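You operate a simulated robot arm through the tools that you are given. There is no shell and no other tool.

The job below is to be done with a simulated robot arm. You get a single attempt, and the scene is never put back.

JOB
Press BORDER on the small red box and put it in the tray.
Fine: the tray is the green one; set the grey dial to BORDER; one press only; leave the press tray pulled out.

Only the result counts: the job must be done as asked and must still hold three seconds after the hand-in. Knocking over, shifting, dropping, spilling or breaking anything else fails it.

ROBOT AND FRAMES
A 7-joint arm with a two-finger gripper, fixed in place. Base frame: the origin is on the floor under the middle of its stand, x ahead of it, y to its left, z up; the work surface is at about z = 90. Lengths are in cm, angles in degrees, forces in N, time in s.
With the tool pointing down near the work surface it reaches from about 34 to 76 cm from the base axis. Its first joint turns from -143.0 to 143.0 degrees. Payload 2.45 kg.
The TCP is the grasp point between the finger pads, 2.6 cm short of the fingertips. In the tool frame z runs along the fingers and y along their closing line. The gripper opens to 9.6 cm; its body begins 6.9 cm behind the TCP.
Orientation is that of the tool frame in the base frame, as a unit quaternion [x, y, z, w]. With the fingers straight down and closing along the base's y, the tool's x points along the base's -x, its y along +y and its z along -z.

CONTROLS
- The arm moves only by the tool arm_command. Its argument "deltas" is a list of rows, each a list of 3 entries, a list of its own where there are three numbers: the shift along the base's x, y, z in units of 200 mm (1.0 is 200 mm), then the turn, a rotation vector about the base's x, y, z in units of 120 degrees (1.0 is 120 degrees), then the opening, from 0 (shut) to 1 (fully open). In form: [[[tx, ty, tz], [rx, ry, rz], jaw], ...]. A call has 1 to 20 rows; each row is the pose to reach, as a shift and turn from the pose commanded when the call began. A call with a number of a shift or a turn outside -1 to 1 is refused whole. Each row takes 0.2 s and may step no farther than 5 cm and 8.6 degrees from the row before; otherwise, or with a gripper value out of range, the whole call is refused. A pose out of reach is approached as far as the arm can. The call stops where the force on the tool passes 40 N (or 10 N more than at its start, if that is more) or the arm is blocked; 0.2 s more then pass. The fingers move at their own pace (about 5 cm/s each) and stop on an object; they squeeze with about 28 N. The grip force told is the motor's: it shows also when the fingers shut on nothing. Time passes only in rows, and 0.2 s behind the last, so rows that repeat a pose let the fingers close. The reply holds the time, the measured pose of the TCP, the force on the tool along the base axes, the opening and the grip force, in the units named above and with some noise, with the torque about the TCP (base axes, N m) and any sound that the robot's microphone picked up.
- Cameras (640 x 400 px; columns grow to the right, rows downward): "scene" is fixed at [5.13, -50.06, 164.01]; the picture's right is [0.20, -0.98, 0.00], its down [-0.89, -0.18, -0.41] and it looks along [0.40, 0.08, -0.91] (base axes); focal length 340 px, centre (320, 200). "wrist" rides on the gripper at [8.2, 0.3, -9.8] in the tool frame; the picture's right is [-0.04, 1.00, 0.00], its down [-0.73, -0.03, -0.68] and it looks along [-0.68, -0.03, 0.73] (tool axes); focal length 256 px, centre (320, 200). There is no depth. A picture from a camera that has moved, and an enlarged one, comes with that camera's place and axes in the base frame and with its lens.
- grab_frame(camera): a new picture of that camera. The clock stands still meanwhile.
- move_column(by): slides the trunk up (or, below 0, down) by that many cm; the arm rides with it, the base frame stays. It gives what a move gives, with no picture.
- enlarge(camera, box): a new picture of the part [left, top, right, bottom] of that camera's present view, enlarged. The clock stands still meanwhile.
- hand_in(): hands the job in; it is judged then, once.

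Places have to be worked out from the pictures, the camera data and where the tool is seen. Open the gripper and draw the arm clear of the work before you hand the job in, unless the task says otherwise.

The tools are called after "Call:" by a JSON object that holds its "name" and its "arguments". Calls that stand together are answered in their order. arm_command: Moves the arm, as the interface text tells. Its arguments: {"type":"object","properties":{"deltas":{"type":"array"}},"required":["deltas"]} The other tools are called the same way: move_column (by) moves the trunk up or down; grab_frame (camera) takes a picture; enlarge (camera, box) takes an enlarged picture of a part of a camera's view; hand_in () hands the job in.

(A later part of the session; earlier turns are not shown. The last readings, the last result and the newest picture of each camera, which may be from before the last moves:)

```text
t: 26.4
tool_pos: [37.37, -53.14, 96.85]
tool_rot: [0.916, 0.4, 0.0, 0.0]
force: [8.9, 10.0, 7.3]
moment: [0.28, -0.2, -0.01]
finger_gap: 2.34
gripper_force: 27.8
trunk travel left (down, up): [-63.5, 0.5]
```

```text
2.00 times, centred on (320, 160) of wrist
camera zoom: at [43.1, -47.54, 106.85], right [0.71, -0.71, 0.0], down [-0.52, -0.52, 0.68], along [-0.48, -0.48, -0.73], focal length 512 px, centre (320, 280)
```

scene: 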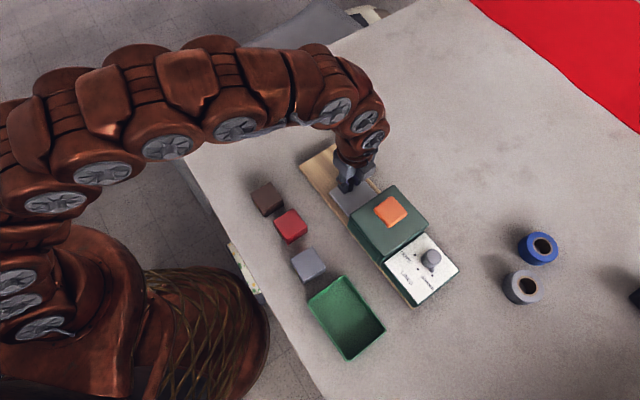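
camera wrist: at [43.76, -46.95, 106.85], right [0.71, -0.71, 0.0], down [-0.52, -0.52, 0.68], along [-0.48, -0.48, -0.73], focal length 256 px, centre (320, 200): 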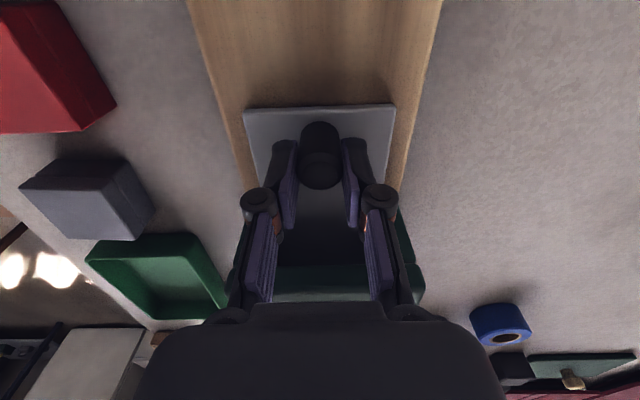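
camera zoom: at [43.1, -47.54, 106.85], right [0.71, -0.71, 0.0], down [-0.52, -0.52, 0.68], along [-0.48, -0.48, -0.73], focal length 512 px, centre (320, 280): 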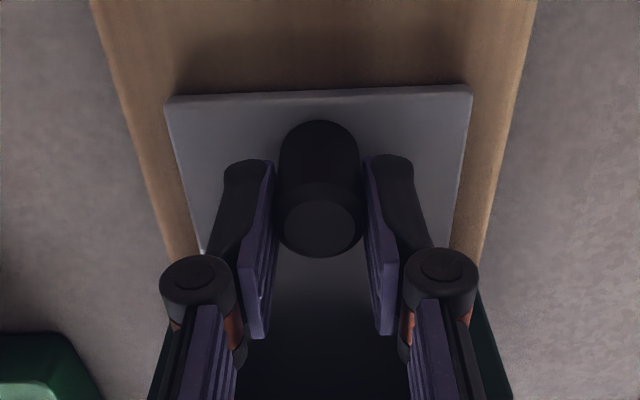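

Comparing scene pictures, the button moved from about (391, 212) to (403, 226) px. The stop was at about 11 cm, and I have since pushed the whole press roughly 3.9 cm along its axis. I stop pushing and pull the tray back along the same line, first 11 cm, then check.

Call:
{"name": "arm_command", "arguments": {"deltas": [[[0.01705, 0.0183, 0], [0, 0, 0], 0.1], [[0.0341, 0.0366, 0], [0, 0, 0], 0.1], [[0.0682, 0.0731, 0], [0, 0, 0], 0.1], [[0.1023, 0.1097, 0], [0, 0, 0], 0.1], [[0.1364, 0.1462, 0], [0, 0, 0], 0.1], [[0.1705, 0.1828, 0], [0, 0, 0], 0.1], [[0.2046, 0.2193, 0], [0, 0, 0], 0.1], [[0.2387, 0.2559, 0], [0, 0, 0], 0.1], [[0.2728, 0.2924, 0], [0, 0, 0], 0.1], [[0.3069, 0.329, 0], [0, 0, 0], 0.1], [[0.341, 0.3655, 0], [0, 0, 0], 0.1]]}}

Call:
{"name": "grab_frame", "arguments": {"camera": "scene"}}

Call:
{"name": "enlarge", "arguments": {"camera": "scene", "box": [280, 130, 440, 260]}}

```text
t: 28.8
tool_pos: [43.92, -45.94, 96.97]
tool_rot: [0.916, 0.401, 0.001, 0.0]
force: [-0.5, -0.3, 8.4]
moment: [0.19, -0.26, -0.01]
finger_gap: 2.33
gripper_force: 27.6
trunk travel left (down, up): [-63.5, 0.5]
```

```text
taken
```

scene: 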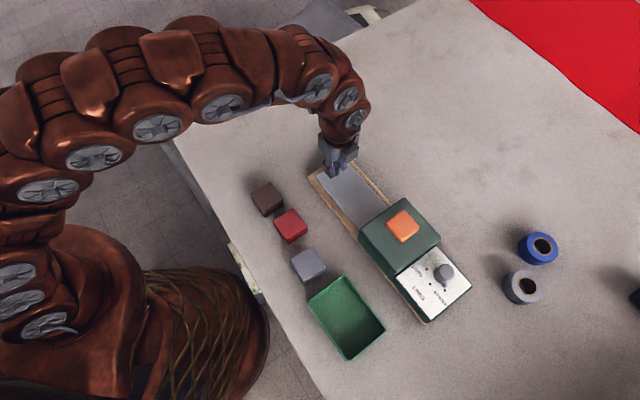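

```text
3.08 times, centred on (360, 195) of scene
camera zoom: at [5.13, -50.06, 164.01], right [0.2, -0.98, 0.0], down [-0.89, -0.18, -0.41], along [0.4, 0.08, -0.91], focal length 1045 px, centre (197, 215)
```

zoom: 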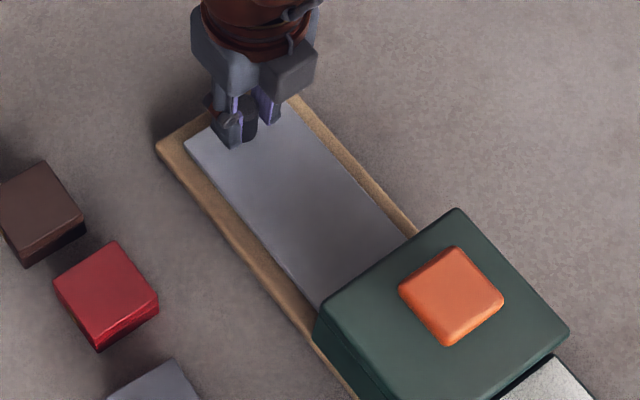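

The press is displaced about 3.6 cm and the tray is almost out again. I keep pulling gently: if the tray meets its outer limit, it should draw the press back to where it was.

Call:
{"name": "arm_command", "arguments": {"deltas": [[[0.01705, 0.0183, 0], [0, 0, 0], 0.1], [[0.0341, 0.0366, 0], [0, 0, 0], 0.1], [[0.05115, 0.0548, 0], [0, 0, 0], 0.1], [[0.0682, 0.0731, 0], [0, 0, 0], 0.1]]}}

Call:
{"name": "enlarge", "arguments": {"camera": "scene", "box": [280, 130, 440, 260]}}

```text
t: 29.8
tool_pos: [45.32, -44.57, 96.94]
tool_rot: [0.916, 0.401, 0.0, 0.0]
force: [-7.8, -6.1, 1.5]
moment: [-0.53, 0.43, 0.03]
finger_gap: 2.35
gripper_force: 28.0
trunk travel left (down, up): [-63.5, 0.5]
```

```text
3.08 times, centred on (360, 195) of scene
camera zoom: at [5.13, -50.06, 164.01], right [0.2, -0.98, 0.0], down [-0.89, -0.18, -0.41], along [0.4, 0.08, -0.91], focal length 1045 px, centre (197, 215)
```

zoom: 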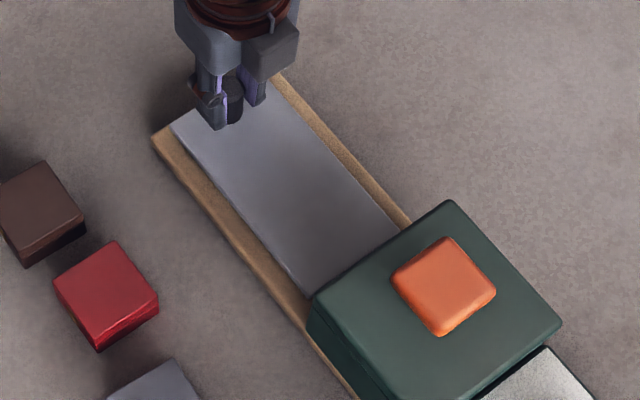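

The tray has reached its outer limit and the press now follows: its head corner moved back from (457, 210) to (450, 200), target (422, 170). I pull 2 cm more, then compare.

Call:
{"name": "arm_command", "arguments": {"deltas": [[[0.01705, 0.0183, 0], [0, 0, 0], 0.1], [[0.0341, 0.0366, 0], [0, 0, 0], 0.1], [[0.05115, 0.0548, 0], [0, 0, 0], 0.1], [[0.0682, 0.0731, 0], [0, 0, 0], 0.1]]}}

Call:
{"name": "enlarge", "arguments": {"camera": "scene", "box": [280, 130, 440, 260]}}

```text
t: 30.8
tool_pos: [46.68, -43.22, 96.87]
tool_rot: [0.916, 0.4, 0.001, -0.001]
force: [-6.3, -5.7, 1.6]
moment: [-0.46, 0.41, -0.06]
finger_gap: 2.37
gripper_force: 28.3
trunk travel left (down, up): [-63.5, 0.5]
```

```text
3.08 times, centred on (360, 195) of scene
camera zoom: at [5.13, -50.06, 164.01], right [0.2, -0.98, 0.0], down [-0.89, -0.18, -0.41], along [0.4, 0.08, -0.91], focal length 1045 px, centre (197, 215)
```

zoom: 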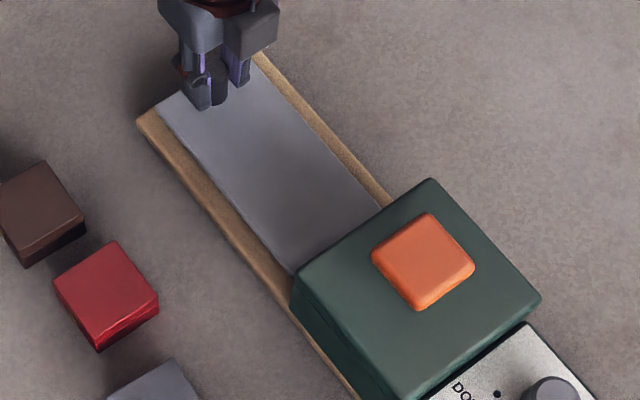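

The corner is at (430, 178), about 0.8 cm short of its original place. I pull 0.8 cm more and compare closely.

Call:
{"name": "arm_command", "arguments": {"deltas": [[[0.0136, 0.0146, 0], [0, 0, 0], 0.1], [[0.0266, 0.0285, 0], [0, 0, 0], 0.1]]}}

Call:
{"name": "enlarge", "arguments": {"camera": "scene", "box": [280, 130, 440, 260]}}

Call:
{"name": "enlarge", "arguments": {"camera": "scene", "box": [370, 220, 470, 310]}}

```text
t: 31.4
tool_pos: [47.27, -42.67, 96.84]
tool_rot: [0.917, 0.399, 0.0, 0.0]
force: [-7.4, -7.6, 3.1]
moment: [-0.11, 0.11, -0.06]
finger_gap: 2.37
gripper_force: 28.0
trunk travel left (down, up): [-63.5, 0.5]
```

```text
3.08 times, centred on (360, 195) of scene
camera zoom: at [5.13, -50.06, 164.01], right [0.2, -0.98, 0.0], down [-0.89, -0.18, -0.41], along [0.4, 0.08, -0.91], focal length 1045 px, centre (197, 215)
```

zoom: 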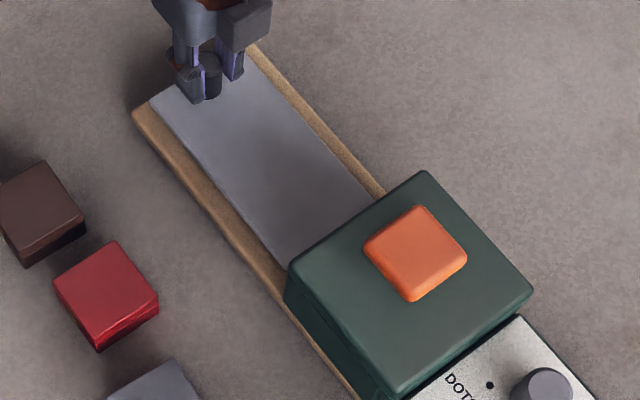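

```text
4.44 times, centred on (420, 265) of scene
camera zoom: at [5.13, -50.06, 164.01], right [0.2, -0.98, 0.0], down [-0.89, -0.18, -0.41], along [0.4, 0.08, -0.91], focal length 1509 px, centre (-124, -89)
```

zoom: 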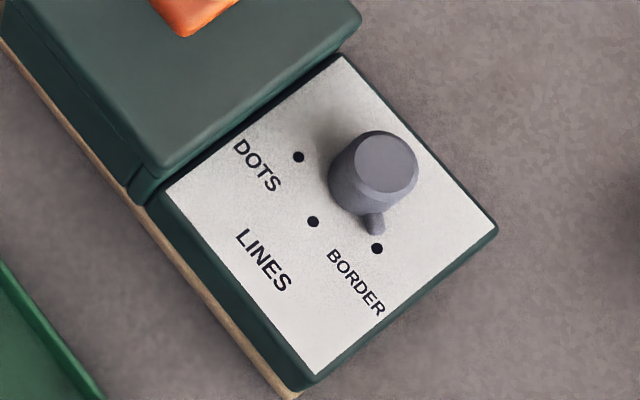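

The press is back to within about 0.15 cm of its original place, judging by the dots and corners. I pull a last 0.15 cm and compare once more.

Call:
{"name": "arm_command", "arguments": {"deltas": [[[0.0051, 0.0055, 0], [0, 0, 0], 0.1], [[0.0051, 0.0055, 0], [0, 0, 0], 0.1]]}}

Call:
{"name": "enlarge", "arguments": {"camera": "scene", "box": [370, 220, 470, 310]}}

```text
t: 32.0
tool_pos: [47.33, -42.48, 96.93]
tool_rot: [0.917, 0.4, 0.0, 0.0]
force: [-8.0, -7.5, 0.8]
moment: [-0.13, 0.11, -0.02]
finger_gap: 2.34
gripper_force: 28.3
trunk travel left (down, up): [-63.5, 0.5]
```

```text
4.44 times, centred on (420, 265) of scene
camera zoom: at [5.13, -50.06, 164.01], right [0.2, -0.98, 0.0], down [-0.89, -0.18, -0.41], along [0.4, 0.08, -0.91], focal length 1509 px, centre (-124, -89)
```

zoom: 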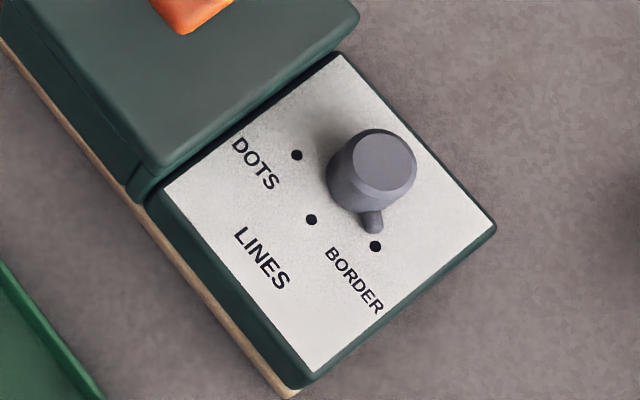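

The press now matches its original picture within a fraction of a millimetre. The in-stop is 11 cm of travel, so the box must sit about 11 cm head-ward of the handle, near (39.95, -50.55). I relax the pull, release the handle, rise, and move over the red box.

Call:
{"name": "arm_command", "arguments": {"deltas": [[[-0.0034, -0.0037, 0], [0, 0, 0], 0.1], [[-0.005, -0.0055, 0], [0, 0, 0], 0.1], [[-0.005, -0.0055, 0], [0, 0, 0], 0.5], [[-0.005, -0.0055, 0], [0, 0, 0], 0.5], [[-0.005, -0.0055, 0], [0, 0, 0], 0.5], [[-0.005, -0.0055, 0], [0, 0, 0], 0.5], [[0, 0, 0.2], [0, 0, 0], 0.5], [[0, 0, 0.45], [0, 0, 0], 0.5], [[-0.22, 0.05, 0.5], [0, 0, 0], 0.7], [[-0.44, 0.1, 0.5], [0, 0, 0], 0.9], [[-0.66, 0.15, 0.5], [0, 0, 0], 0.9], [[-0.88, 0.2, 0.5], [0, 0, 0], 0.9], [[-0.9, 0.2, 0.5], [0, 0, 0], 0.9]]}}

Call:
{"name": "grab_frame", "arguments": {"camera": "wrist"}}

Call:
{"name": "enlarge", "arguments": {"camera": "scene", "box": [280, 130, 440, 260]}}

```text
t: 34.8
tool_pos: [29.29, -38.41, 106.87]
tool_rot: [0.916, 0.4, 0.0, 0.0]
force: [-0.4, 0.0, 0.1]
moment: [-0.02, 0.0, -0.02]
finger_gap: 8.63
gripper_force: 0.1
trunk travel left (down, up): [-63.5, 0.5]
```

```text
taken
camera wrist: at [35.19, -32.69, 116.77], right [0.71, -0.71, 0.0], down [-0.52, -0.52, 0.68], along [-0.48, -0.48, -0.73], focal length 256 px, centre (320, 200)
```

wrist: 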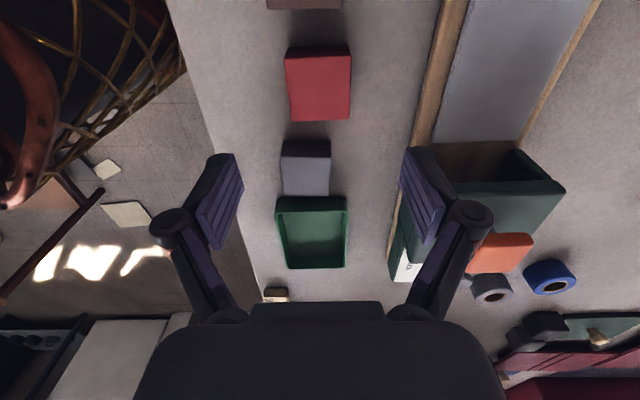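

```text
3.08 times, centred on (360, 195) of scene
camera zoom: at [5.13, -50.06, 164.01], right [0.2, -0.98, 0.0], down [-0.89, -0.18, -0.41], along [0.4, 0.08, -0.91], focal length 1045 px, centre (197, 215)
```

zoom: 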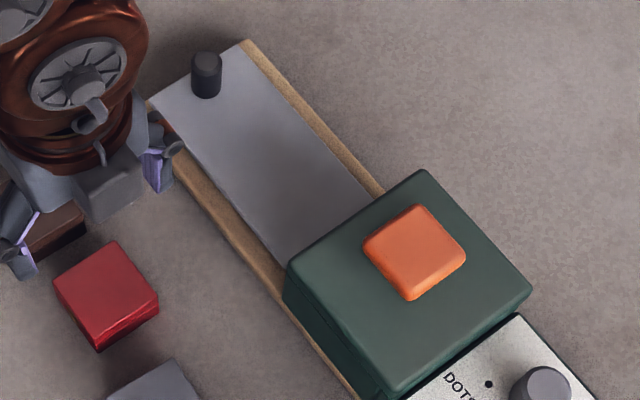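

The press is back at its original pixels, handle included. I enlarge the wrist view of the red box to get its centre and angle.

Call:
{"name": "enlarge", "arguments": {"camera": "wrist", "box": [260, 30, 380, 130]}}

Call:
{"name": "enlarge", "arguments": {"camera": "wrist", "box": [230, 100, 420, 290]}}

```text
4.00 times, centred on (320, 80) of wrist
camera zoom: at [35.19, -32.69, 116.77], right [0.71, -0.71, 0.0], down [-0.52, -0.52, 0.68], along [-0.48, -0.48, -0.73], focal length 1024 px, centre (320, 680)
```

zoom: 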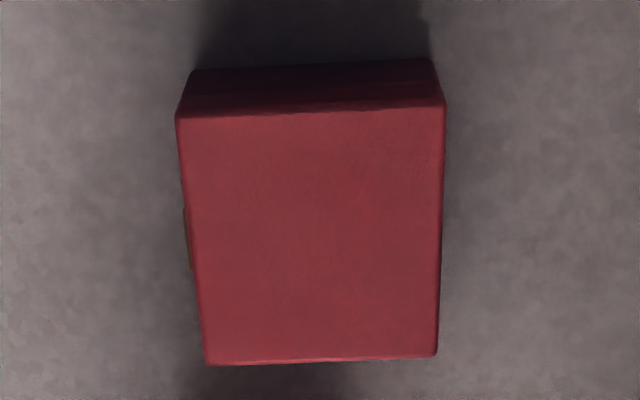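

```text
2.11 times, centred on (325, 195) of wrist
camera zoom: at [35.19, -32.69, 116.77], right [0.71, -0.71, 0.0], down [-0.52, -0.52, 0.68], along [-0.48, -0.48, -0.73], focal length 539 px, centre (310, 210)
```

zoom: 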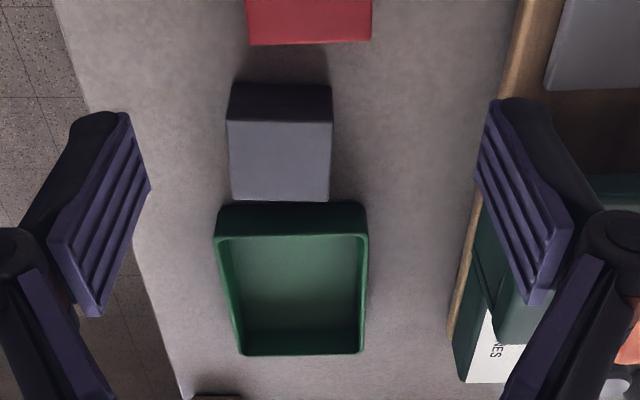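

The red box is aligned with the hand within half a degree: centre about (29.2, -38.5), roughly 5.4 x 5.4 x 3.8 cm. I descend to z 93.4 with the fingers wide and close on it.

Call:
{"name": "arm_command", "arguments": {"deltas": [[[-0.0045, -0.007, -0.2], [0, 0, 0], 0.9], [[-0.0045, -0.007, -0.4], [0, 0, 0], 0.9], [[-0.0045, -0.007, -0.55], [0, 0, 0], 0.9], [[-0.0045, -0.007, -0.62], [0, 0, 0], 0.9], [[-0.0045, -0.007, -0.6735], [0, 0, 0], 0.9], [[-0.0045, -0.007, -0.6735], [0, 0, 0], 0.9]]}}

Call:
{"name": "grab_frame", "arguments": {"camera": "wrist"}}

```text
t: 36.2
tool_pos: [29.32, -38.63, 93.34]
tool_rot: [0.916, 0.4, 0.0, 0.0]
force: [0.0, -0.2, 0.0]
moment: [0.01, 0.0, -0.02]
finger_gap: 8.66
gripper_force: 0.1
trunk travel left (down, up): [-63.5, 0.5]
```

```text
taken
camera wrist: at [35.15, -32.89, 103.29], right [0.71, -0.71, 0.0], down [-0.52, -0.52, 0.68], along [-0.48, -0.48, -0.73], focal length 256 px, centre (320, 200)
```

wrist: 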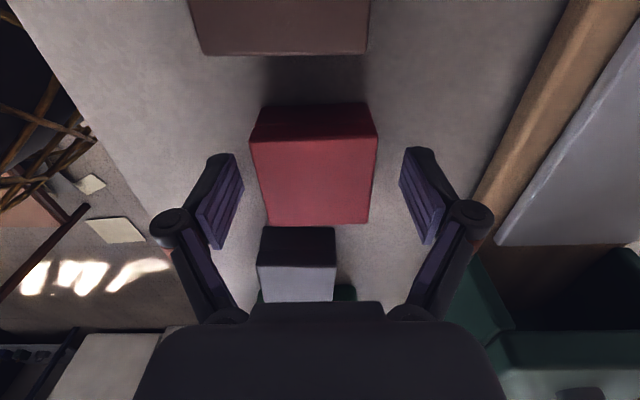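

The box is centred between the pads with clear space around. I close and lift 3 cm.

Call:
{"name": "arm_command", "arguments": {"deltas": [[[0, 0, 0], [0, 0, 0], 0.45], [[0, 0, 0], [0, 0, 0], 0.45], [[0, 0, 0], [0, 0, 0], 0.45], [[0, 0, 0], [0, 0, 0], 0.45], [[0, 0, 0], [0, 0, 0], 0.45], [[0, 0, 0.05], [0, 0, 0], 0.45], [[0, 0, 0.15], [0, 0, 0], 0.45]]}}

Call:
{"name": "grab_frame", "arguments": {"camera": "wrist"}}

```text
t: 37.8
tool_pos: [29.19, -38.56, 96.37]
tool_rot: [0.916, 0.401, -0.001, 0.001]
force: [0.0, -0.5, -0.4]
moment: [-0.01, -0.02, -0.01]
finger_gap: 5.51
gripper_force: 28.3
trunk travel left (down, up): [-63.5, 0.5]
```

```text
taken
camera wrist: at [35.16, -32.94, 106.33], right [0.71, -0.71, 0.0], down [-0.52, -0.52, 0.68], along [-0.48, -0.48, -0.73], focal length 256 px, centre (320, 200)
```

wrist: 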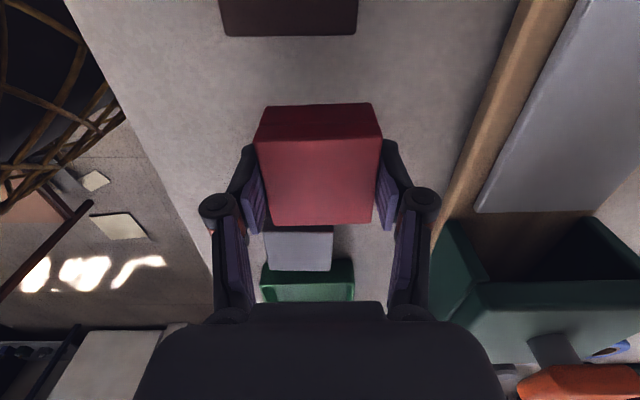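

The box is held (5.51 cm) and lifted. I enlarge to find the box's centre relative to the grasp point.

Call:
{"name": "enlarge", "arguments": {"camera": "wrist", "box": [230, 90, 410, 240]}}

```text
2.67 times, centred on (320, 165) of wrist
camera zoom: at [35.16, -32.94, 106.33], right [0.71, -0.71, 0.0], down [-0.52, -0.52, 0.68], along [-0.48, -0.48, -0.73], focal length 683 px, centre (320, 293)
```

zoom: 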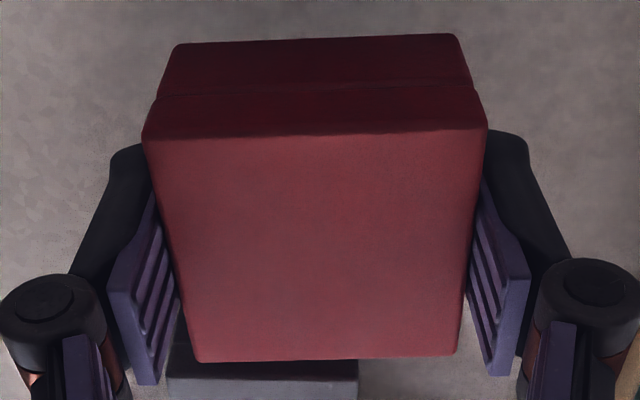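

The box centre is 0.1 cm beyond the grasp point and its bottom is about 3.3 cm below the TCP. I carry it at z 103 to the plate position (39.83, -50.52) and lower to z 96.4.

Call:
{"name": "arm_command", "arguments": {"deltas": [[[0, 0, 0.17], [0, 0, 0], 0.45], [[0, 0, 0.33], [0, 0, 0], 0.45], [[0.133, -0.15, 0.33], [0, 0, 0], 0.45], [[0.266, -0.299, 0.33], [0, 0, 0], 0.45], [[0.399, -0.449, 0.33], [0, 0, 0], 0.45], [[0.532, -0.598, 0.33], [0, 0, 0], 0.45], [[0.532, -0.598, 0.33], [0, 0, 0], 0.45], [[0.532, -0.598, 0.2], [0, 0, 0], 0.45], [[0.532, -0.598, 0.08], [0, 0, 0], 0.45], [[0.532, -0.598, 0.0], [0, 0, 0], 0.45]]}}

Call:
{"name": "grab_frame", "arguments": {"camera": "wrist"}}

Call:
{"name": "enlarge", "arguments": {"camera": "scene", "box": [280, 130, 440, 260]}}

```text
t: 40.0
tool_pos: [39.78, -50.59, 96.47]
tool_rot: [0.917, 0.399, 0.0, 0.001]
force: [0.5, -0.5, -0.1]
moment: [0.01, 0.02, 0.0]
finger_gap: 5.51
gripper_force: 28.3
trunk travel left (down, up): [-63.5, 0.5]
```

```text
taken
camera wrist: at [45.72, -44.86, 106.4], right [0.71, -0.71, 0.0], down [-0.52, -0.52, 0.68], along [-0.48, -0.48, -0.73], focal length 256 px, centre (320, 200)
```

wrist: 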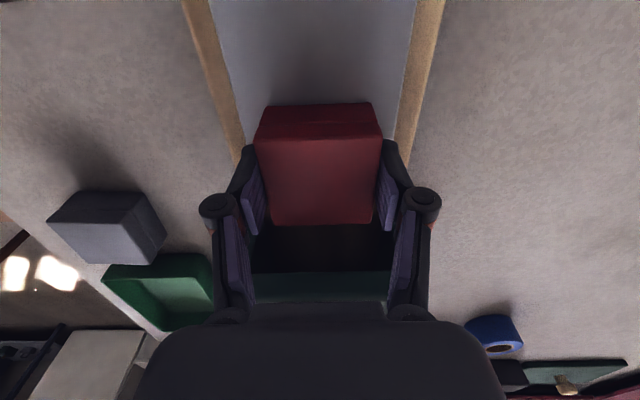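

```text
3.08 times, centred on (360, 195) of scene
camera zoom: at [5.13, -50.06, 164.01], right [0.2, -0.98, 0.0], down [-0.89, -0.18, -0.41], along [0.4, 0.08, -0.91], focal length 1045 px, centre (197, 215)
```

zoom: 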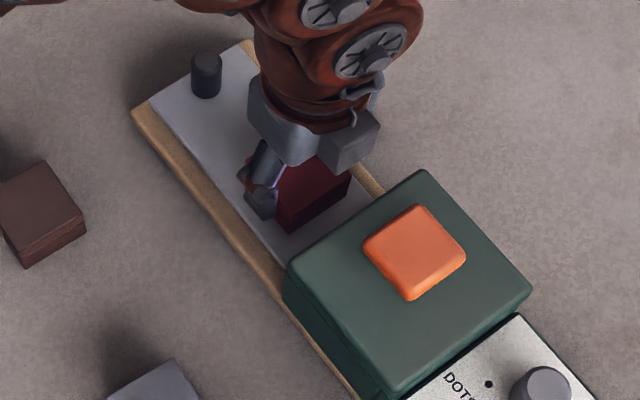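

The box hangs centred over the plate. I lower by 0.9 cm in small steps and watch the vertical force for contact.

Call:
{"name": "arm_command", "arguments": {"deltas": [[[0, 0, -0.01], [0, 0, 0], 0.45], [[0, 0, -0.02], [0, 0, 0], 0.45], [[0, 0, -0.03], [0, 0, 0], 0.45], [[0, 0, -0.0375], [0, 0, 0], 0.45], [[0, 0, -0.045], [0, 0, 0], 0.45]]}}

```text
t: 41.2
tool_pos: [39.88, -50.62, 95.62]
tool_rot: [0.917, 0.4, 0.0, 0.001]
force: [0.7, -0.8, 24.8]
moment: [-0.01, -0.03, -0.05]
finger_gap: 5.53
gripper_force: 28.2
trunk travel left (down, up): [-63.5, 0.5]
```

Contact at TCP z 95.6 (about 25 N), so the plate top is near z 92.3. I ease up 0.1 cm, open moderately, and rise straight up.

Call:
{"name": "arm_command", "arguments": {"deltas": [[[0, 0, 0.005], [0, 0, 0], 0.45], [[0, 0, 0.006], [0, 0, 0], 0.45], [[0, 0, 0.006], [0, 0, 0], 0.7], [[0, 0, 0.006], [0, 0, 0], 0.7], [[0, 0, 0.006], [0, 0, 0], 0.7], [[0, 0, 0.1], [0, 0, 0], 0.7], [[0, 0, 0.25], [0, 0, 0], 0.7], [[0, 0, 0.4], [0, 0, 0], 0.7], [[0, 0, 0.5], [0, 0, 0], 0.7]]}}

Call:
{"name": "grab_frame", "arguments": {"camera": "wrist"}}

Call:
{"name": "enlarge", "arguments": {"camera": "scene", "box": [280, 130, 440, 260]}}

```text
t: 43.2
tool_pos: [39.85, -50.47, 105.54]
tool_rot: [0.916, 0.4, 0.0, 0.0]
force: [-0.4, -0.6, -0.2]
moment: [0.03, 0.0, -0.04]
finger_gap: 6.72
gripper_force: 0.0
trunk travel left (down, up): [-63.5, 0.5]
```

```text
taken
camera wrist: at [45.74, -44.79, 115.49], right [0.71, -0.71, 0.0], down [-0.52, -0.52, 0.68], along [-0.48, -0.48, -0.73], focal length 256 px, centre (320, 200)
```

wrist: 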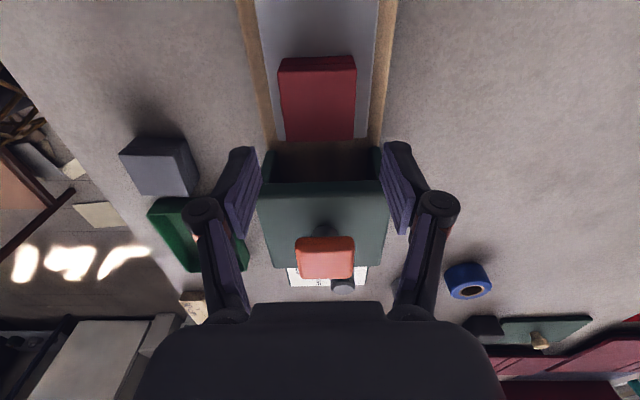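

```text
3.08 times, centred on (360, 195) of scene
camera zoom: at [5.13, -50.06, 164.01], right [0.2, -0.98, 0.0], down [-0.89, -0.18, -0.41], along [0.4, 0.08, -0.91], focal length 1045 px, centre (197, 215)
```

zoom: 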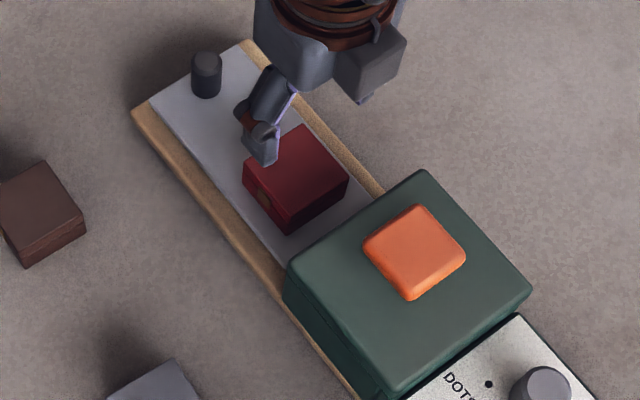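

The box stands squarely on the plate. I enlarge this wrist view to check the box, tunnel opening and button relative to each other.

Call:
{"name": "enlarge", "arguments": {"camera": "wrist", "box": [230, 40, 410, 300]}}

Call:
{"name": "enlarge", "arguments": {"camera": "wrist", "box": [245, 110, 400, 205]}}

```text
1.54 times, centred on (320, 170) of wrist
camera zoom: at [45.74, -44.79, 115.49], right [0.71, -0.71, 0.0], down [-0.52, -0.52, 0.68], along [-0.48, -0.48, -0.73], focal length 394 px, centre (320, 246)
```

zoom: 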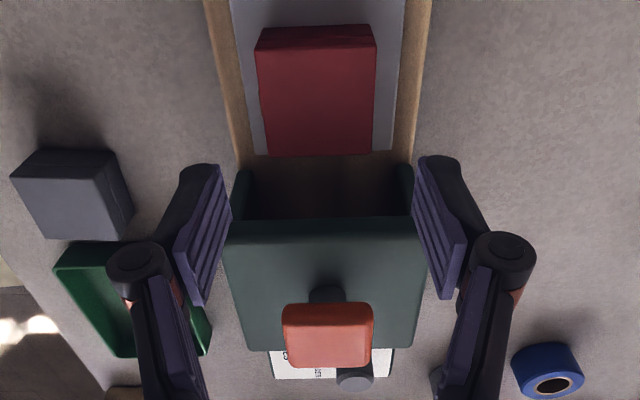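

```text
4.13 times, centred on (322, 158) of wrist
camera zoom: at [45.74, -44.79, 115.49], right [0.71, -0.71, 0.0], down [-0.52, -0.52, 0.68], along [-0.48, -0.48, -0.73], focal length 1057 px, centre (310, 376)
```

zoom: 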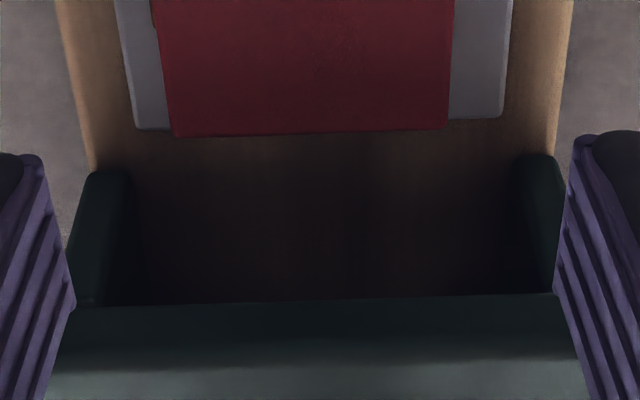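

All consistent: the box sits about 10.8 cm before the stem, the tunnel clears its top by over 1 cm, and travel is about 10.95 cm. I go back over the handle at (47.33, -42.48), descend and grip it.

Call:
{"name": "arm_command", "arguments": {"deltas": [[[0.125, 0.133, 0], [0, 0, 0], 0.6], [[0.25, 0.266, 0], [0, 0, 0], 0.5], [[0.374, 0.3995, 0], [0, 0, 0], 0.5], [[0.374, 0.3995, -0.1], [0, 0, 0], 0.5], [[0.374, 0.3995, -0.25], [0, 0, 0], 0.5], [[0.374, 0.3995, -0.35], [0, 0, 0], 0.5], [[0.374, 0.3995, -0.437], [0, 0, 0], 0.5], [[0.374, 0.3995, -0.437], [0, 0, 0], 0.5], [[0.374, 0.3995, -0.437], [0, 0, 0], 0.1], [[0.374, 0.3995, -0.437], [0, 0, 0], 0.1], [[0.374, 0.3995, -0.437], [0, 0, 0], 0.1], [[0.374, 0.3995, -0.437], [0, 0, 0], 0.1]]}}

Call:
{"name": "grab_frame", "arguments": {"camera": "wrist"}}

Call:
{"name": "enlarge", "arguments": {"camera": "scene", "box": [280, 130, 440, 260]}}

```text
t: 45.8
tool_pos: [47.45, -42.51, 96.76]
tool_rot: [0.917, 0.4, 0.0, 0.0]
force: [-3.4, 3.1, -0.3]
moment: [0.23, -0.03, -0.03]
finger_gap: 2.36
gripper_force: 28.2
trunk travel left (down, up): [-63.5, 0.5]
```

```text
taken
camera wrist: at [53.24, -36.86, 106.69], right [0.71, -0.71, 0.0], down [-0.52, -0.52, 0.68], along [-0.48, -0.48, -0.73], focal length 256 px, centre (320, 200)
```

wrist: 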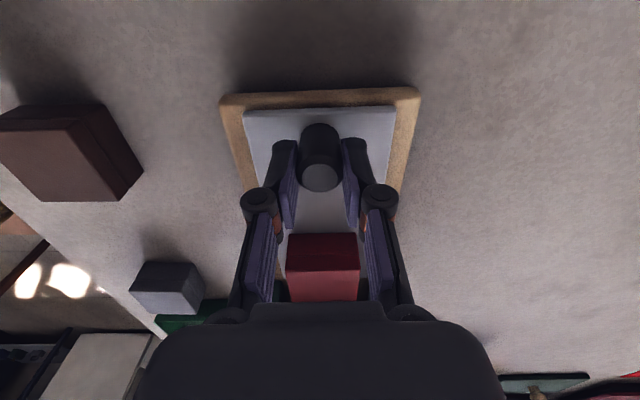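

```text
3.08 times, centred on (360, 195) of scene
camera zoom: at [5.13, -50.06, 164.01], right [0.2, -0.98, 0.0], down [-0.89, -0.18, -0.41], along [0.4, 0.08, -0.91], focal length 1045 px, centre (197, 215)
```

zoom: 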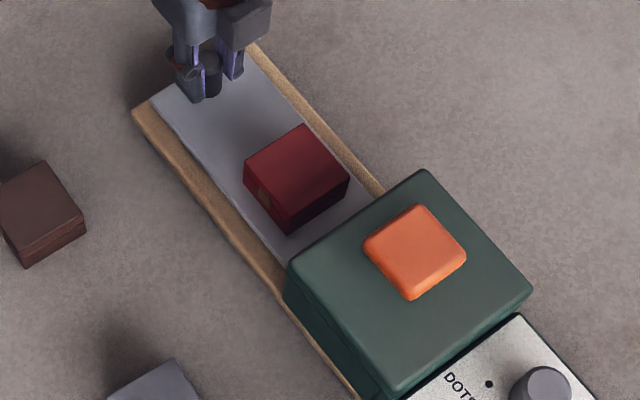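

Handle gripped, press unmoved. I slide the loaded tray in by 9.5 cm, at 0.5 cm per step.

Call:
{"name": "arm_command", "arguments": {"deltas": [[[-0.019, -0.0163, 0], [0, 0, 0], 0.1], [[-0.0361, -0.0346, 0], [0, 0, 0], 0.1], [[-0.0532, -0.0528, 0], [0, 0, 0], 0.1], [[-0.0702, -0.0711, 0], [0, 0, 0], 0.1], [[-0.0873, -0.0894, 0], [0, 0, 0], 0.1], [[-0.1043, -0.1077, 0], [0, 0, 0], 0.1], [[-0.1214, -0.1259, 0], [0, 0, 0], 0.1], [[-0.1384, -0.1442, 0], [0, 0, 0], 0.1], [[-0.1555, -0.1625, 0], [0, 0, 0], 0.1], [[-0.1725, -0.1808, 0], [0, 0, 0], 0.1], [[-0.1896, -0.199, 0], [0, 0, 0], 0.1], [[-0.2066, -0.2173, 0], [0, 0, 0], 0.1], [[-0.2237, -0.2356, 0], [0, 0, 0], 0.1], [[-0.2407, -0.2539, 0], [0, 0, 0], 0.1], [[-0.2578, -0.2721, 0], [0, 0, 0], 0.1], [[-0.2748, -0.2904, 0], [0, 0, 0], 0.1], [[-0.2919, -0.3087, 0], [0, 0, 0], 0.1], [[-0.3089, -0.327, 0], [0, 0, 0], 0.1], [[-0.326, -0.3452, 0], [0, 0, 0], 0.1]]}}

Call:
{"name": "enlarge", "arguments": {"camera": "scene", "box": [280, 130, 440, 260]}}

Call:
{"name": "grab_frame", "arguments": {"camera": "wrist"}}

```text
t: 49.8
tool_pos: [40.89, -49.41, 96.73]
tool_rot: [0.917, 0.399, 0.0, 0.0]
force: [6.4, -5.6, 3.3]
moment: [0.13, -0.35, -0.06]
finger_gap: 2.35
gripper_force: 28.6
trunk travel left (down, up): [-63.5, 0.5]
```

```text
3.08 times, centred on (360, 195) of scene
camera zoom: at [5.13, -50.06, 164.01], right [0.2, -0.98, 0.0], down [-0.89, -0.18, -0.41], along [0.4, 0.08, -0.91], focal length 1045 px, centre (197, 215)
```

zoom: 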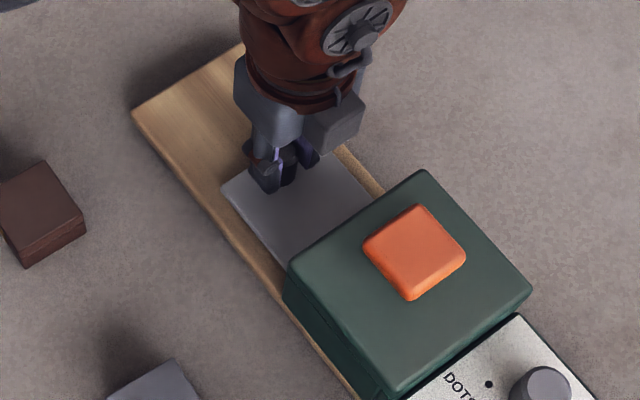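

```text
taken
camera wrist: at [46.73, -43.76, 106.7], right [0.71, -0.71, 0.0], down [-0.52, -0.52, 0.68], along [-0.48, -0.48, -0.73], focal length 256 px, centre (320, 200)
```

wrist: 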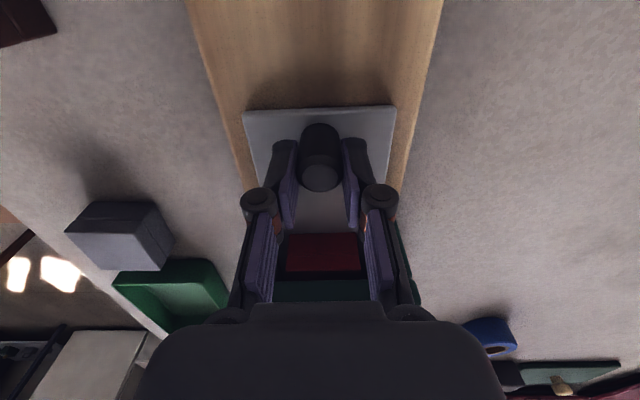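

The tray is in 9.5 cm, the press unmoved, but there is a sideways force of about 8 N. I correct that by 0.1 cm sideways while advancing 1.1 cm in small steps.

Call:
{"name": "arm_command", "arguments": {"deltas": [[[0.0037, -0.0034, 0], [0, 0, 0], 0.1], [[-0.0031, -0.0107, 0], [0, 0, 0], 0.1], [[-0.0099, -0.018, 0], [0, 0, 0], 0.1], [[-0.0168, -0.0253, 0], [0, 0, 0], 0.1], [[-0.0236, -0.0326, 0], [0, 0, 0], 0.1], [[-0.0304, -0.0399, 0], [0, 0, 0], 0.1], [[-0.0338, -0.0436, 0], [0, 0, 0], 0.1]]}}

Call:
{"name": "enlarge", "arguments": {"camera": "scene", "box": [280, 130, 440, 260]}}

```text
t: 51.4
tool_pos: [40.05, -50.22, 96.76]
tool_rot: [0.916, 0.4, 0.0, -0.001]
force: [-2.3, 3.6, -0.1]
moment: [-0.04, 0.22, -0.09]
finger_gap: 2.34
gripper_force: 27.8
trunk travel left (down, up): [-63.5, 0.5]
```

```text
3.08 times, centred on (360, 195) of scene
camera zoom: at [5.13, -50.06, 164.01], right [0.2, -0.98, 0.0], down [-0.89, -0.18, -0.41], along [0.4, 0.08, -0.91], focal length 1045 px, centre (197, 215)
```

zoom: 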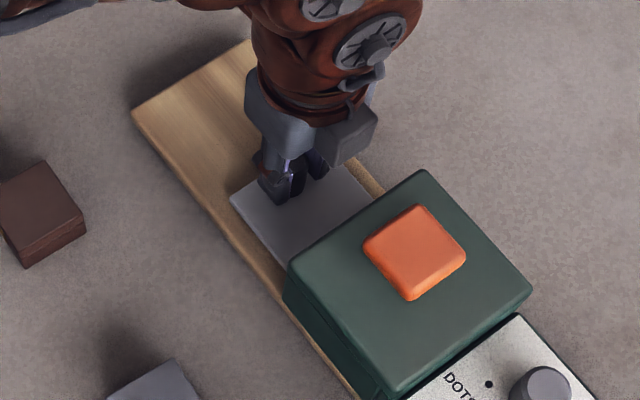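

Travel is now about 10.7 cm, with almost no axial force and the press unmoved. I creep on in 0.1 cm steps until I feel the stop.

Call:
{"name": "arm_command", "arguments": {"deltas": [[[-0.0044, -0.0027, 0], [0, 0, 0], 0.1], [[-0.0078, -0.0064, 0], [0, 0, 0], 0.1]]}}

```text
t: 52.0
tool_pos: [39.98, -50.56, 96.77]
tool_rot: [0.917, 0.399, -0.001, -0.001]
force: [-1.8, 2.0, 0.7]
moment: [0.16, -0.11, -0.05]
finger_gap: 2.35
gripper_force: 28.4
trunk travel left (down, up): [-63.5, 0.5]
```

Call:
{"name": "arm_command", "arguments": {"deltas": [[[-0.0034, -0.0037, 0], [0, 0, 0], 0.1], [[-0.0034, -0.0037, 0], [0, 0, 0], 0.1]]}}

```text
t: 52.6
tool_pos: [40.02, -50.59, 96.77]
tool_rot: [0.916, 0.401, 0.0, -0.001]
force: [-1.7, 1.9, 0.0]
moment: [0.2, -0.09, -0.02]
finger_gap: 2.33
gripper_force: 27.5
trunk travel left (down, up): [-63.5, 0.5]
```

Call:
{"name": "arm_command", "arguments": {"deltas": [[[-0.0034, -0.0037, 0], [0, 0, 0], 0.1], [[-0.0034, -0.0037, 0], [0, 0, 0], 0.1]]}}

```text
t: 53.2
tool_pos: [39.78, -50.63, 96.8]
tool_rot: [0.916, 0.401, -0.001, 0.001]
force: [-1.6, 2.0, 0.7]
moment: [0.02, -0.05, 0.02]
finger_gap: 2.36
gripper_force: 28.1
trunk travel left (down, up): [-63.5, 0.5]
```

Call:
{"name": "arm_command", "arguments": {"deltas": [[[-0.0034, -0.0037, 0], [0, 0, 0], 0.1], [[-0.0034, -0.0037, 0], [0, 0, 0], 0.1]]}}

Call:
{"name": "enlarge", "arguments": {"camera": "scene", "box": [280, 130, 440, 260]}}

```text
t: 53.8
tool_pos: [39.86, -50.6, 96.81]
tool_rot: [0.916, 0.4, 0.0, 0.0]
force: [1.2, 3.5, -0.4]
moment: [0.06, -0.02, 0.03]
finger_gap: 2.32
gripper_force: 28.5
trunk travel left (down, up): [-63.5, 0.5]
```

```text
3.08 times, centred on (360, 195) of scene
camera zoom: at [5.13, -50.06, 164.01], right [0.2, -0.98, 0.0], down [-0.89, -0.18, -0.41], along [0.4, 0.08, -0.91], focal length 1045 px, centre (197, 215)
```

zoom: 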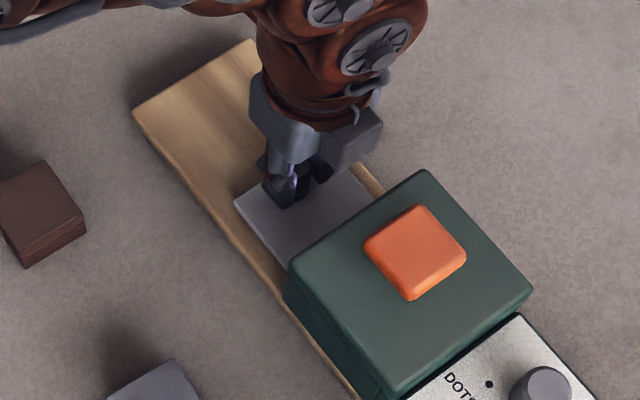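

The stop is reached: about 3.4 N at 11.1 cm, the press unmoved. I release the handle, rise, close the fingers and move over the button near (32.6, -58.65) at z 109.

Call:
{"name": "arm_command", "arguments": {"deltas": [[[0.001, 0.001, 0], [0, 0, 0], 0.1], [[0.001, 0.001, 0], [0, 0, 0], 0.5], [[0.001, 0.001, 0], [0, 0, 0], 0.5], [[0.001, 0.001, 0], [0, 0, 0], 0.5], [[0.001, 0.001, 0.1], [0, 0, 0], 0.5], [[0, 0, 0.3], [0, 0, 0], 0.5], [[0, 0, 0.5], [0, 0, 0], 0.2], [[0, 0, 0.62], [0, 0, 0], 0.0], [[-0.12, -0.13, 0.62], [0, 0, 0], 0.0], [[-0.24, -0.27, 0.62], [0, 0, 0], 0.0], [[-0.363, -0.4025, 0.62], [0, 0, 0], 0.0], [[-0.363, -0.4025, 0.62], [0, 0, 0], 0.0]]}}

Call:
{"name": "grab_frame", "arguments": {"camera": "wrist"}}

Call:
{"name": "enlarge", "arguments": {"camera": "scene", "box": [280, 130, 440, 260]}}

```text
t: 56.4
tool_pos: [32.39, -58.83, 109.07]
tool_rot: [0.917, 0.4, 0.0, 0.0]
force: [-0.9, 0.1, 0.7]
moment: [0.04, -0.03, 0.0]
finger_gap: 0.0
gripper_force: 28.2
trunk travel left (down, up): [-63.5, 0.5]
```

```text
taken
camera wrist: at [38.33, -53.06, 119.06], right [0.71, -0.71, 0.0], down [-0.52, -0.52, 0.68], along [-0.48, -0.48, -0.73], focal length 256 px, centre (320, 200)
```

wrist: 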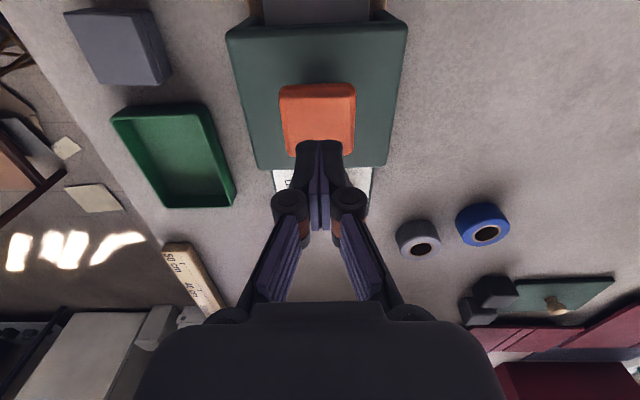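

```text
3.08 times, centred on (360, 195) of scene
camera zoom: at [5.13, -50.06, 164.01], right [0.2, -0.98, 0.0], down [-0.89, -0.18, -0.41], along [0.4, 0.08, -0.91], focal length 1045 px, centre (197, 215)
```

zoom: 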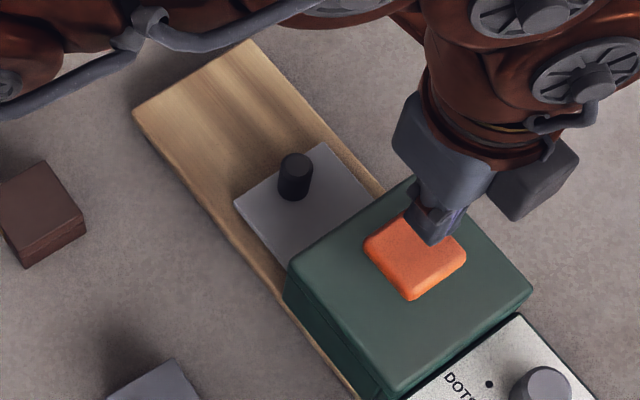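

Call:
{"name": "enlarge", "arguments": {"camera": "wrist", "box": [220, 10, 420, 180]}}

```text
2.35 times, centred on (320, 95) of wrist
camera zoom: at [38.33, -53.06, 119.06], right [0.71, -0.71, 0.0], down [-0.52, -0.52, 0.68], along [-0.48, -0.48, -0.73], focal length 602 px, centre (320, 447)
```

zoom: 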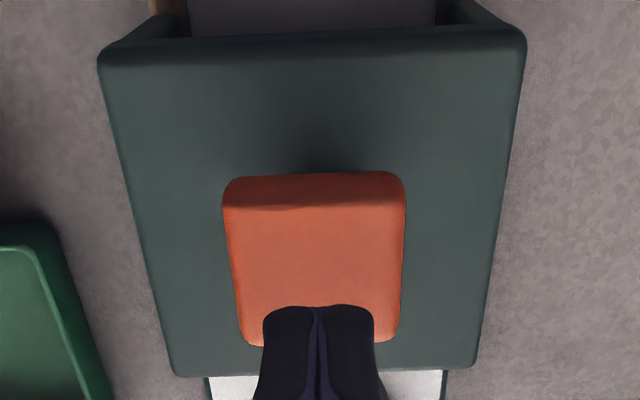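

The TCP is over the button, about 0.4–0.6 cm short along the axis. I shift 0.4 cm and descend slowly with closed fingertips to z 104, expecting contact near z 104.8.

Call:
{"name": "arm_command", "arguments": {"deltas": [[[-0.0136, -0.0146, -0.08], [0, 0, 0], 0.0], [[-0.0136, -0.0146, -0.16], [0, 0, 0], 0.0], [[-0.0136, -0.0146, -0.18], [0, 0, 0], 0.0], [[-0.0136, -0.0146, -0.19], [0, 0, 0], 0.0], [[-0.0136, -0.0146, -0.2], [0, 0, 0], 0.0], [[-0.0136, -0.0146, -0.21], [0, 0, 0], 0.0], [[-0.0136, -0.0146, -0.22], [0, 0, 0], 0.0], [[-0.0136, -0.0146, -0.23], [0, 0, 0], 0.0], [[-0.0136, -0.0146, -0.24], [0, 0, 0], 0.0], [[-0.0136, -0.0146, -0.25], [0, 0, 0], 0.0]]}}

```text
t: 58.6
tool_pos: [32.18, -59.18, 104.33]
tool_rot: [0.917, 0.4, 0.0, 0.001]
force: [-2.3, -1.3, 16.4]
moment: [0.02, 0.06, -0.03]
finger_gap: 0.59
gripper_force: 28.4
trunk travel left (down, up): [-63.5, 0.5]
heard: click
```

A click was heard at 16 N with the fingertips on the button. I look before releasing to see how far the button is down.

Call:
{"name": "grab_frame", "arguments": {"camera": "wrist"}}

Call:
{"name": "enlarge", "arguments": {"camera": "scene", "box": [280, 130, 440, 260]}}

Call:
{"name": "enlarge", "arguments": {"camera": "wrist", "box": [240, 60, 400, 220]}}

```text
taken
camera wrist: at [38.09, -53.29, 114.25], right [0.71, -0.71, 0.0], down [-0.52, -0.52, 0.68], along [-0.48, -0.48, -0.73], focal length 256 px, centre (320, 200)
```

wrist: 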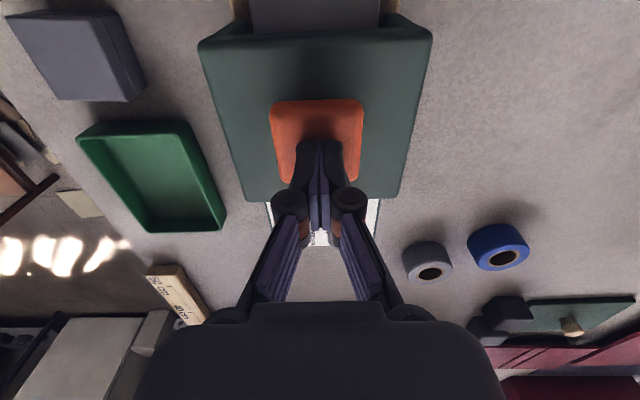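

```text
3.08 times, centred on (360, 195) of scene
camera zoom: at [5.13, -50.06, 164.01], right [0.2, -0.98, 0.0], down [-0.89, -0.18, -0.41], along [0.4, 0.08, -0.91], focal length 1045 px, centre (197, 215)
```

zoom: 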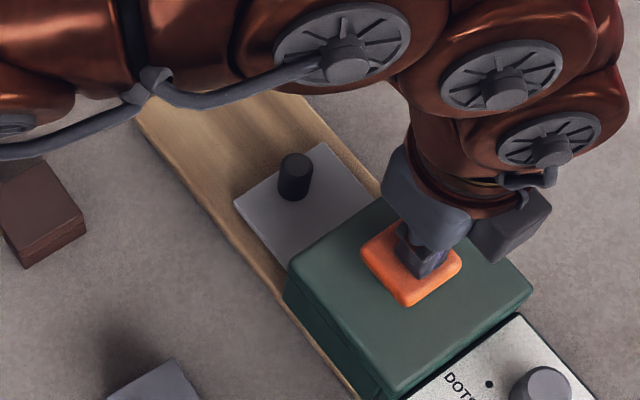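

```text
2.50 times, centred on (320, 140) of wrist
camera zoom: at [38.09, -53.29, 114.25], right [0.71, -0.71, 0.0], down [-0.52, -0.52, 0.68], along [-0.48, -0.48, -0.73], focal length 640 px, centre (320, 350)
```

zoom: 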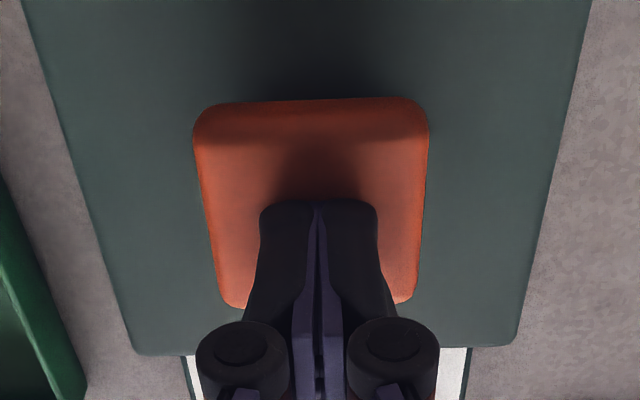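

The button is visibly down and the click was heard, so the press has been made. I raise straight up, away from the button, and look.

Call:
{"name": "arm_command", "arguments": {"deltas": [[[0, 0, 0.05], [0, 0, 0], 0.0], [[0, 0, 0.15], [0, 0, 0], 0.0], [[0, 0, 0.27], [0, 0, 0], 0.0], [[0, 0, 0.27], [0, 0, 0], 0.2]]}}

Call:
{"name": "enlarge", "arguments": {"camera": "scene", "box": [280, 130, 440, 260]}}

```text
t: 59.6
tool_pos: [32.41, -58.96, 109.52]
tool_rot: [0.916, 0.4, 0.0, 0.0]
force: [0.0, 0.1, 0.9]
moment: [0.02, 0.02, 0.0]
finger_gap: 1.94
gripper_force: 0.0
trunk travel left (down, up): [-63.5, 0.5]
```

```text
3.08 times, centred on (360, 195) of scene
camera zoom: at [5.13, -50.06, 164.01], right [0.2, -0.98, 0.0], down [-0.89, -0.18, -0.41], along [0.4, 0.08, -0.91], focal length 1045 px, centre (197, 215)
```

zoom: 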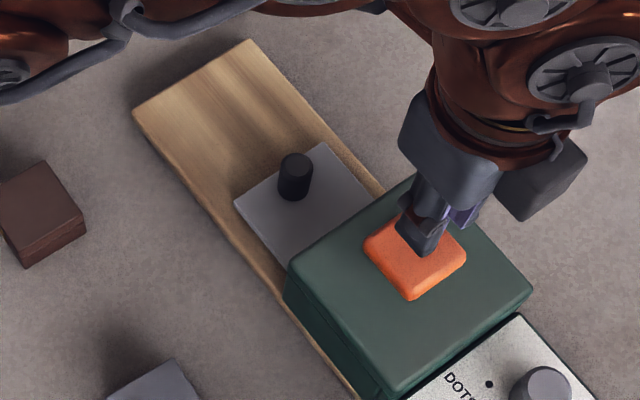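

The button has come back up and nothing else moved. I return over the handle at (39.86, -50.6), descend and grip it again.

Call:
{"name": "arm_command", "arguments": {"deltas": [[[0.125, 0.139, 0], [0, 0, 0], 0.5], [[0.25, 0.278, 0], [0, 0, 0], 0.5], [[0.3766, 0.4171, 0], [0, 0, 0], 0.5], [[0.3766, 0.4171, -0.2], [0, 0, 0], 0.5], [[0.3766, 0.4171, -0.4], [0, 0, 0], 0.5], [[0.3766, 0.4171, -0.54], [0, 0, 0], 0.5], [[0.3766, 0.4171, -0.64], [0, 0, 0], 0.5], [[0.3766, 0.4171, -0.64], [0, 0, 0], 0.5]]}}

Call:
{"name": "enlarge", "arguments": {"camera": "wrist", "box": [220, 60, 420, 260]}}

```text
t: 61.4
tool_pos: [39.77, -50.8, 96.83]
tool_rot: [0.916, 0.4, 0.001, 0.0]
force: [0.0, -0.1, 0.5]
moment: [0.02, 0.0, 0.02]
finger_gap: 4.78
gripper_force: 0.0
trunk travel left (down, up): [-63.5, 0.5]
```

```text
2.00 times, centred on (320, 160) of wrist
camera zoom: at [45.69, -45.03, 106.69], right [0.71, -0.71, 0.0], down [-0.52, -0.52, 0.68], along [-0.48, -0.48, -0.73], focal length 512 px, centre (320, 280)
```

zoom: 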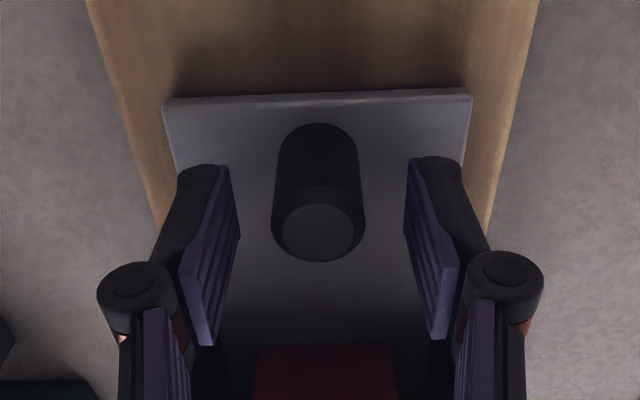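

The handle is centred between the pads. I close on it.

Call:
{"name": "arm_command", "arguments": {"deltas": [[[0, 0, 0], [0, 0, 0], 0.1], [[0, 0, 0], [0, 0, 0], 0.1], [[0, 0, 0], [0, 0, 0], 0.1], [[0, 0, 0], [0, 0, 0], 0.1]]}}

```text
t: 62.4
tool_pos: [39.74, -50.73, 96.77]
tool_rot: [0.917, 0.4, 0.0, 0.0]
force: [-2.0, 3.3, 0.8]
moment: [0.06, 0.07, 0.05]
finger_gap: 2.36
gripper_force: 28.0
trunk travel left (down, up): [-63.5, 0.5]
```

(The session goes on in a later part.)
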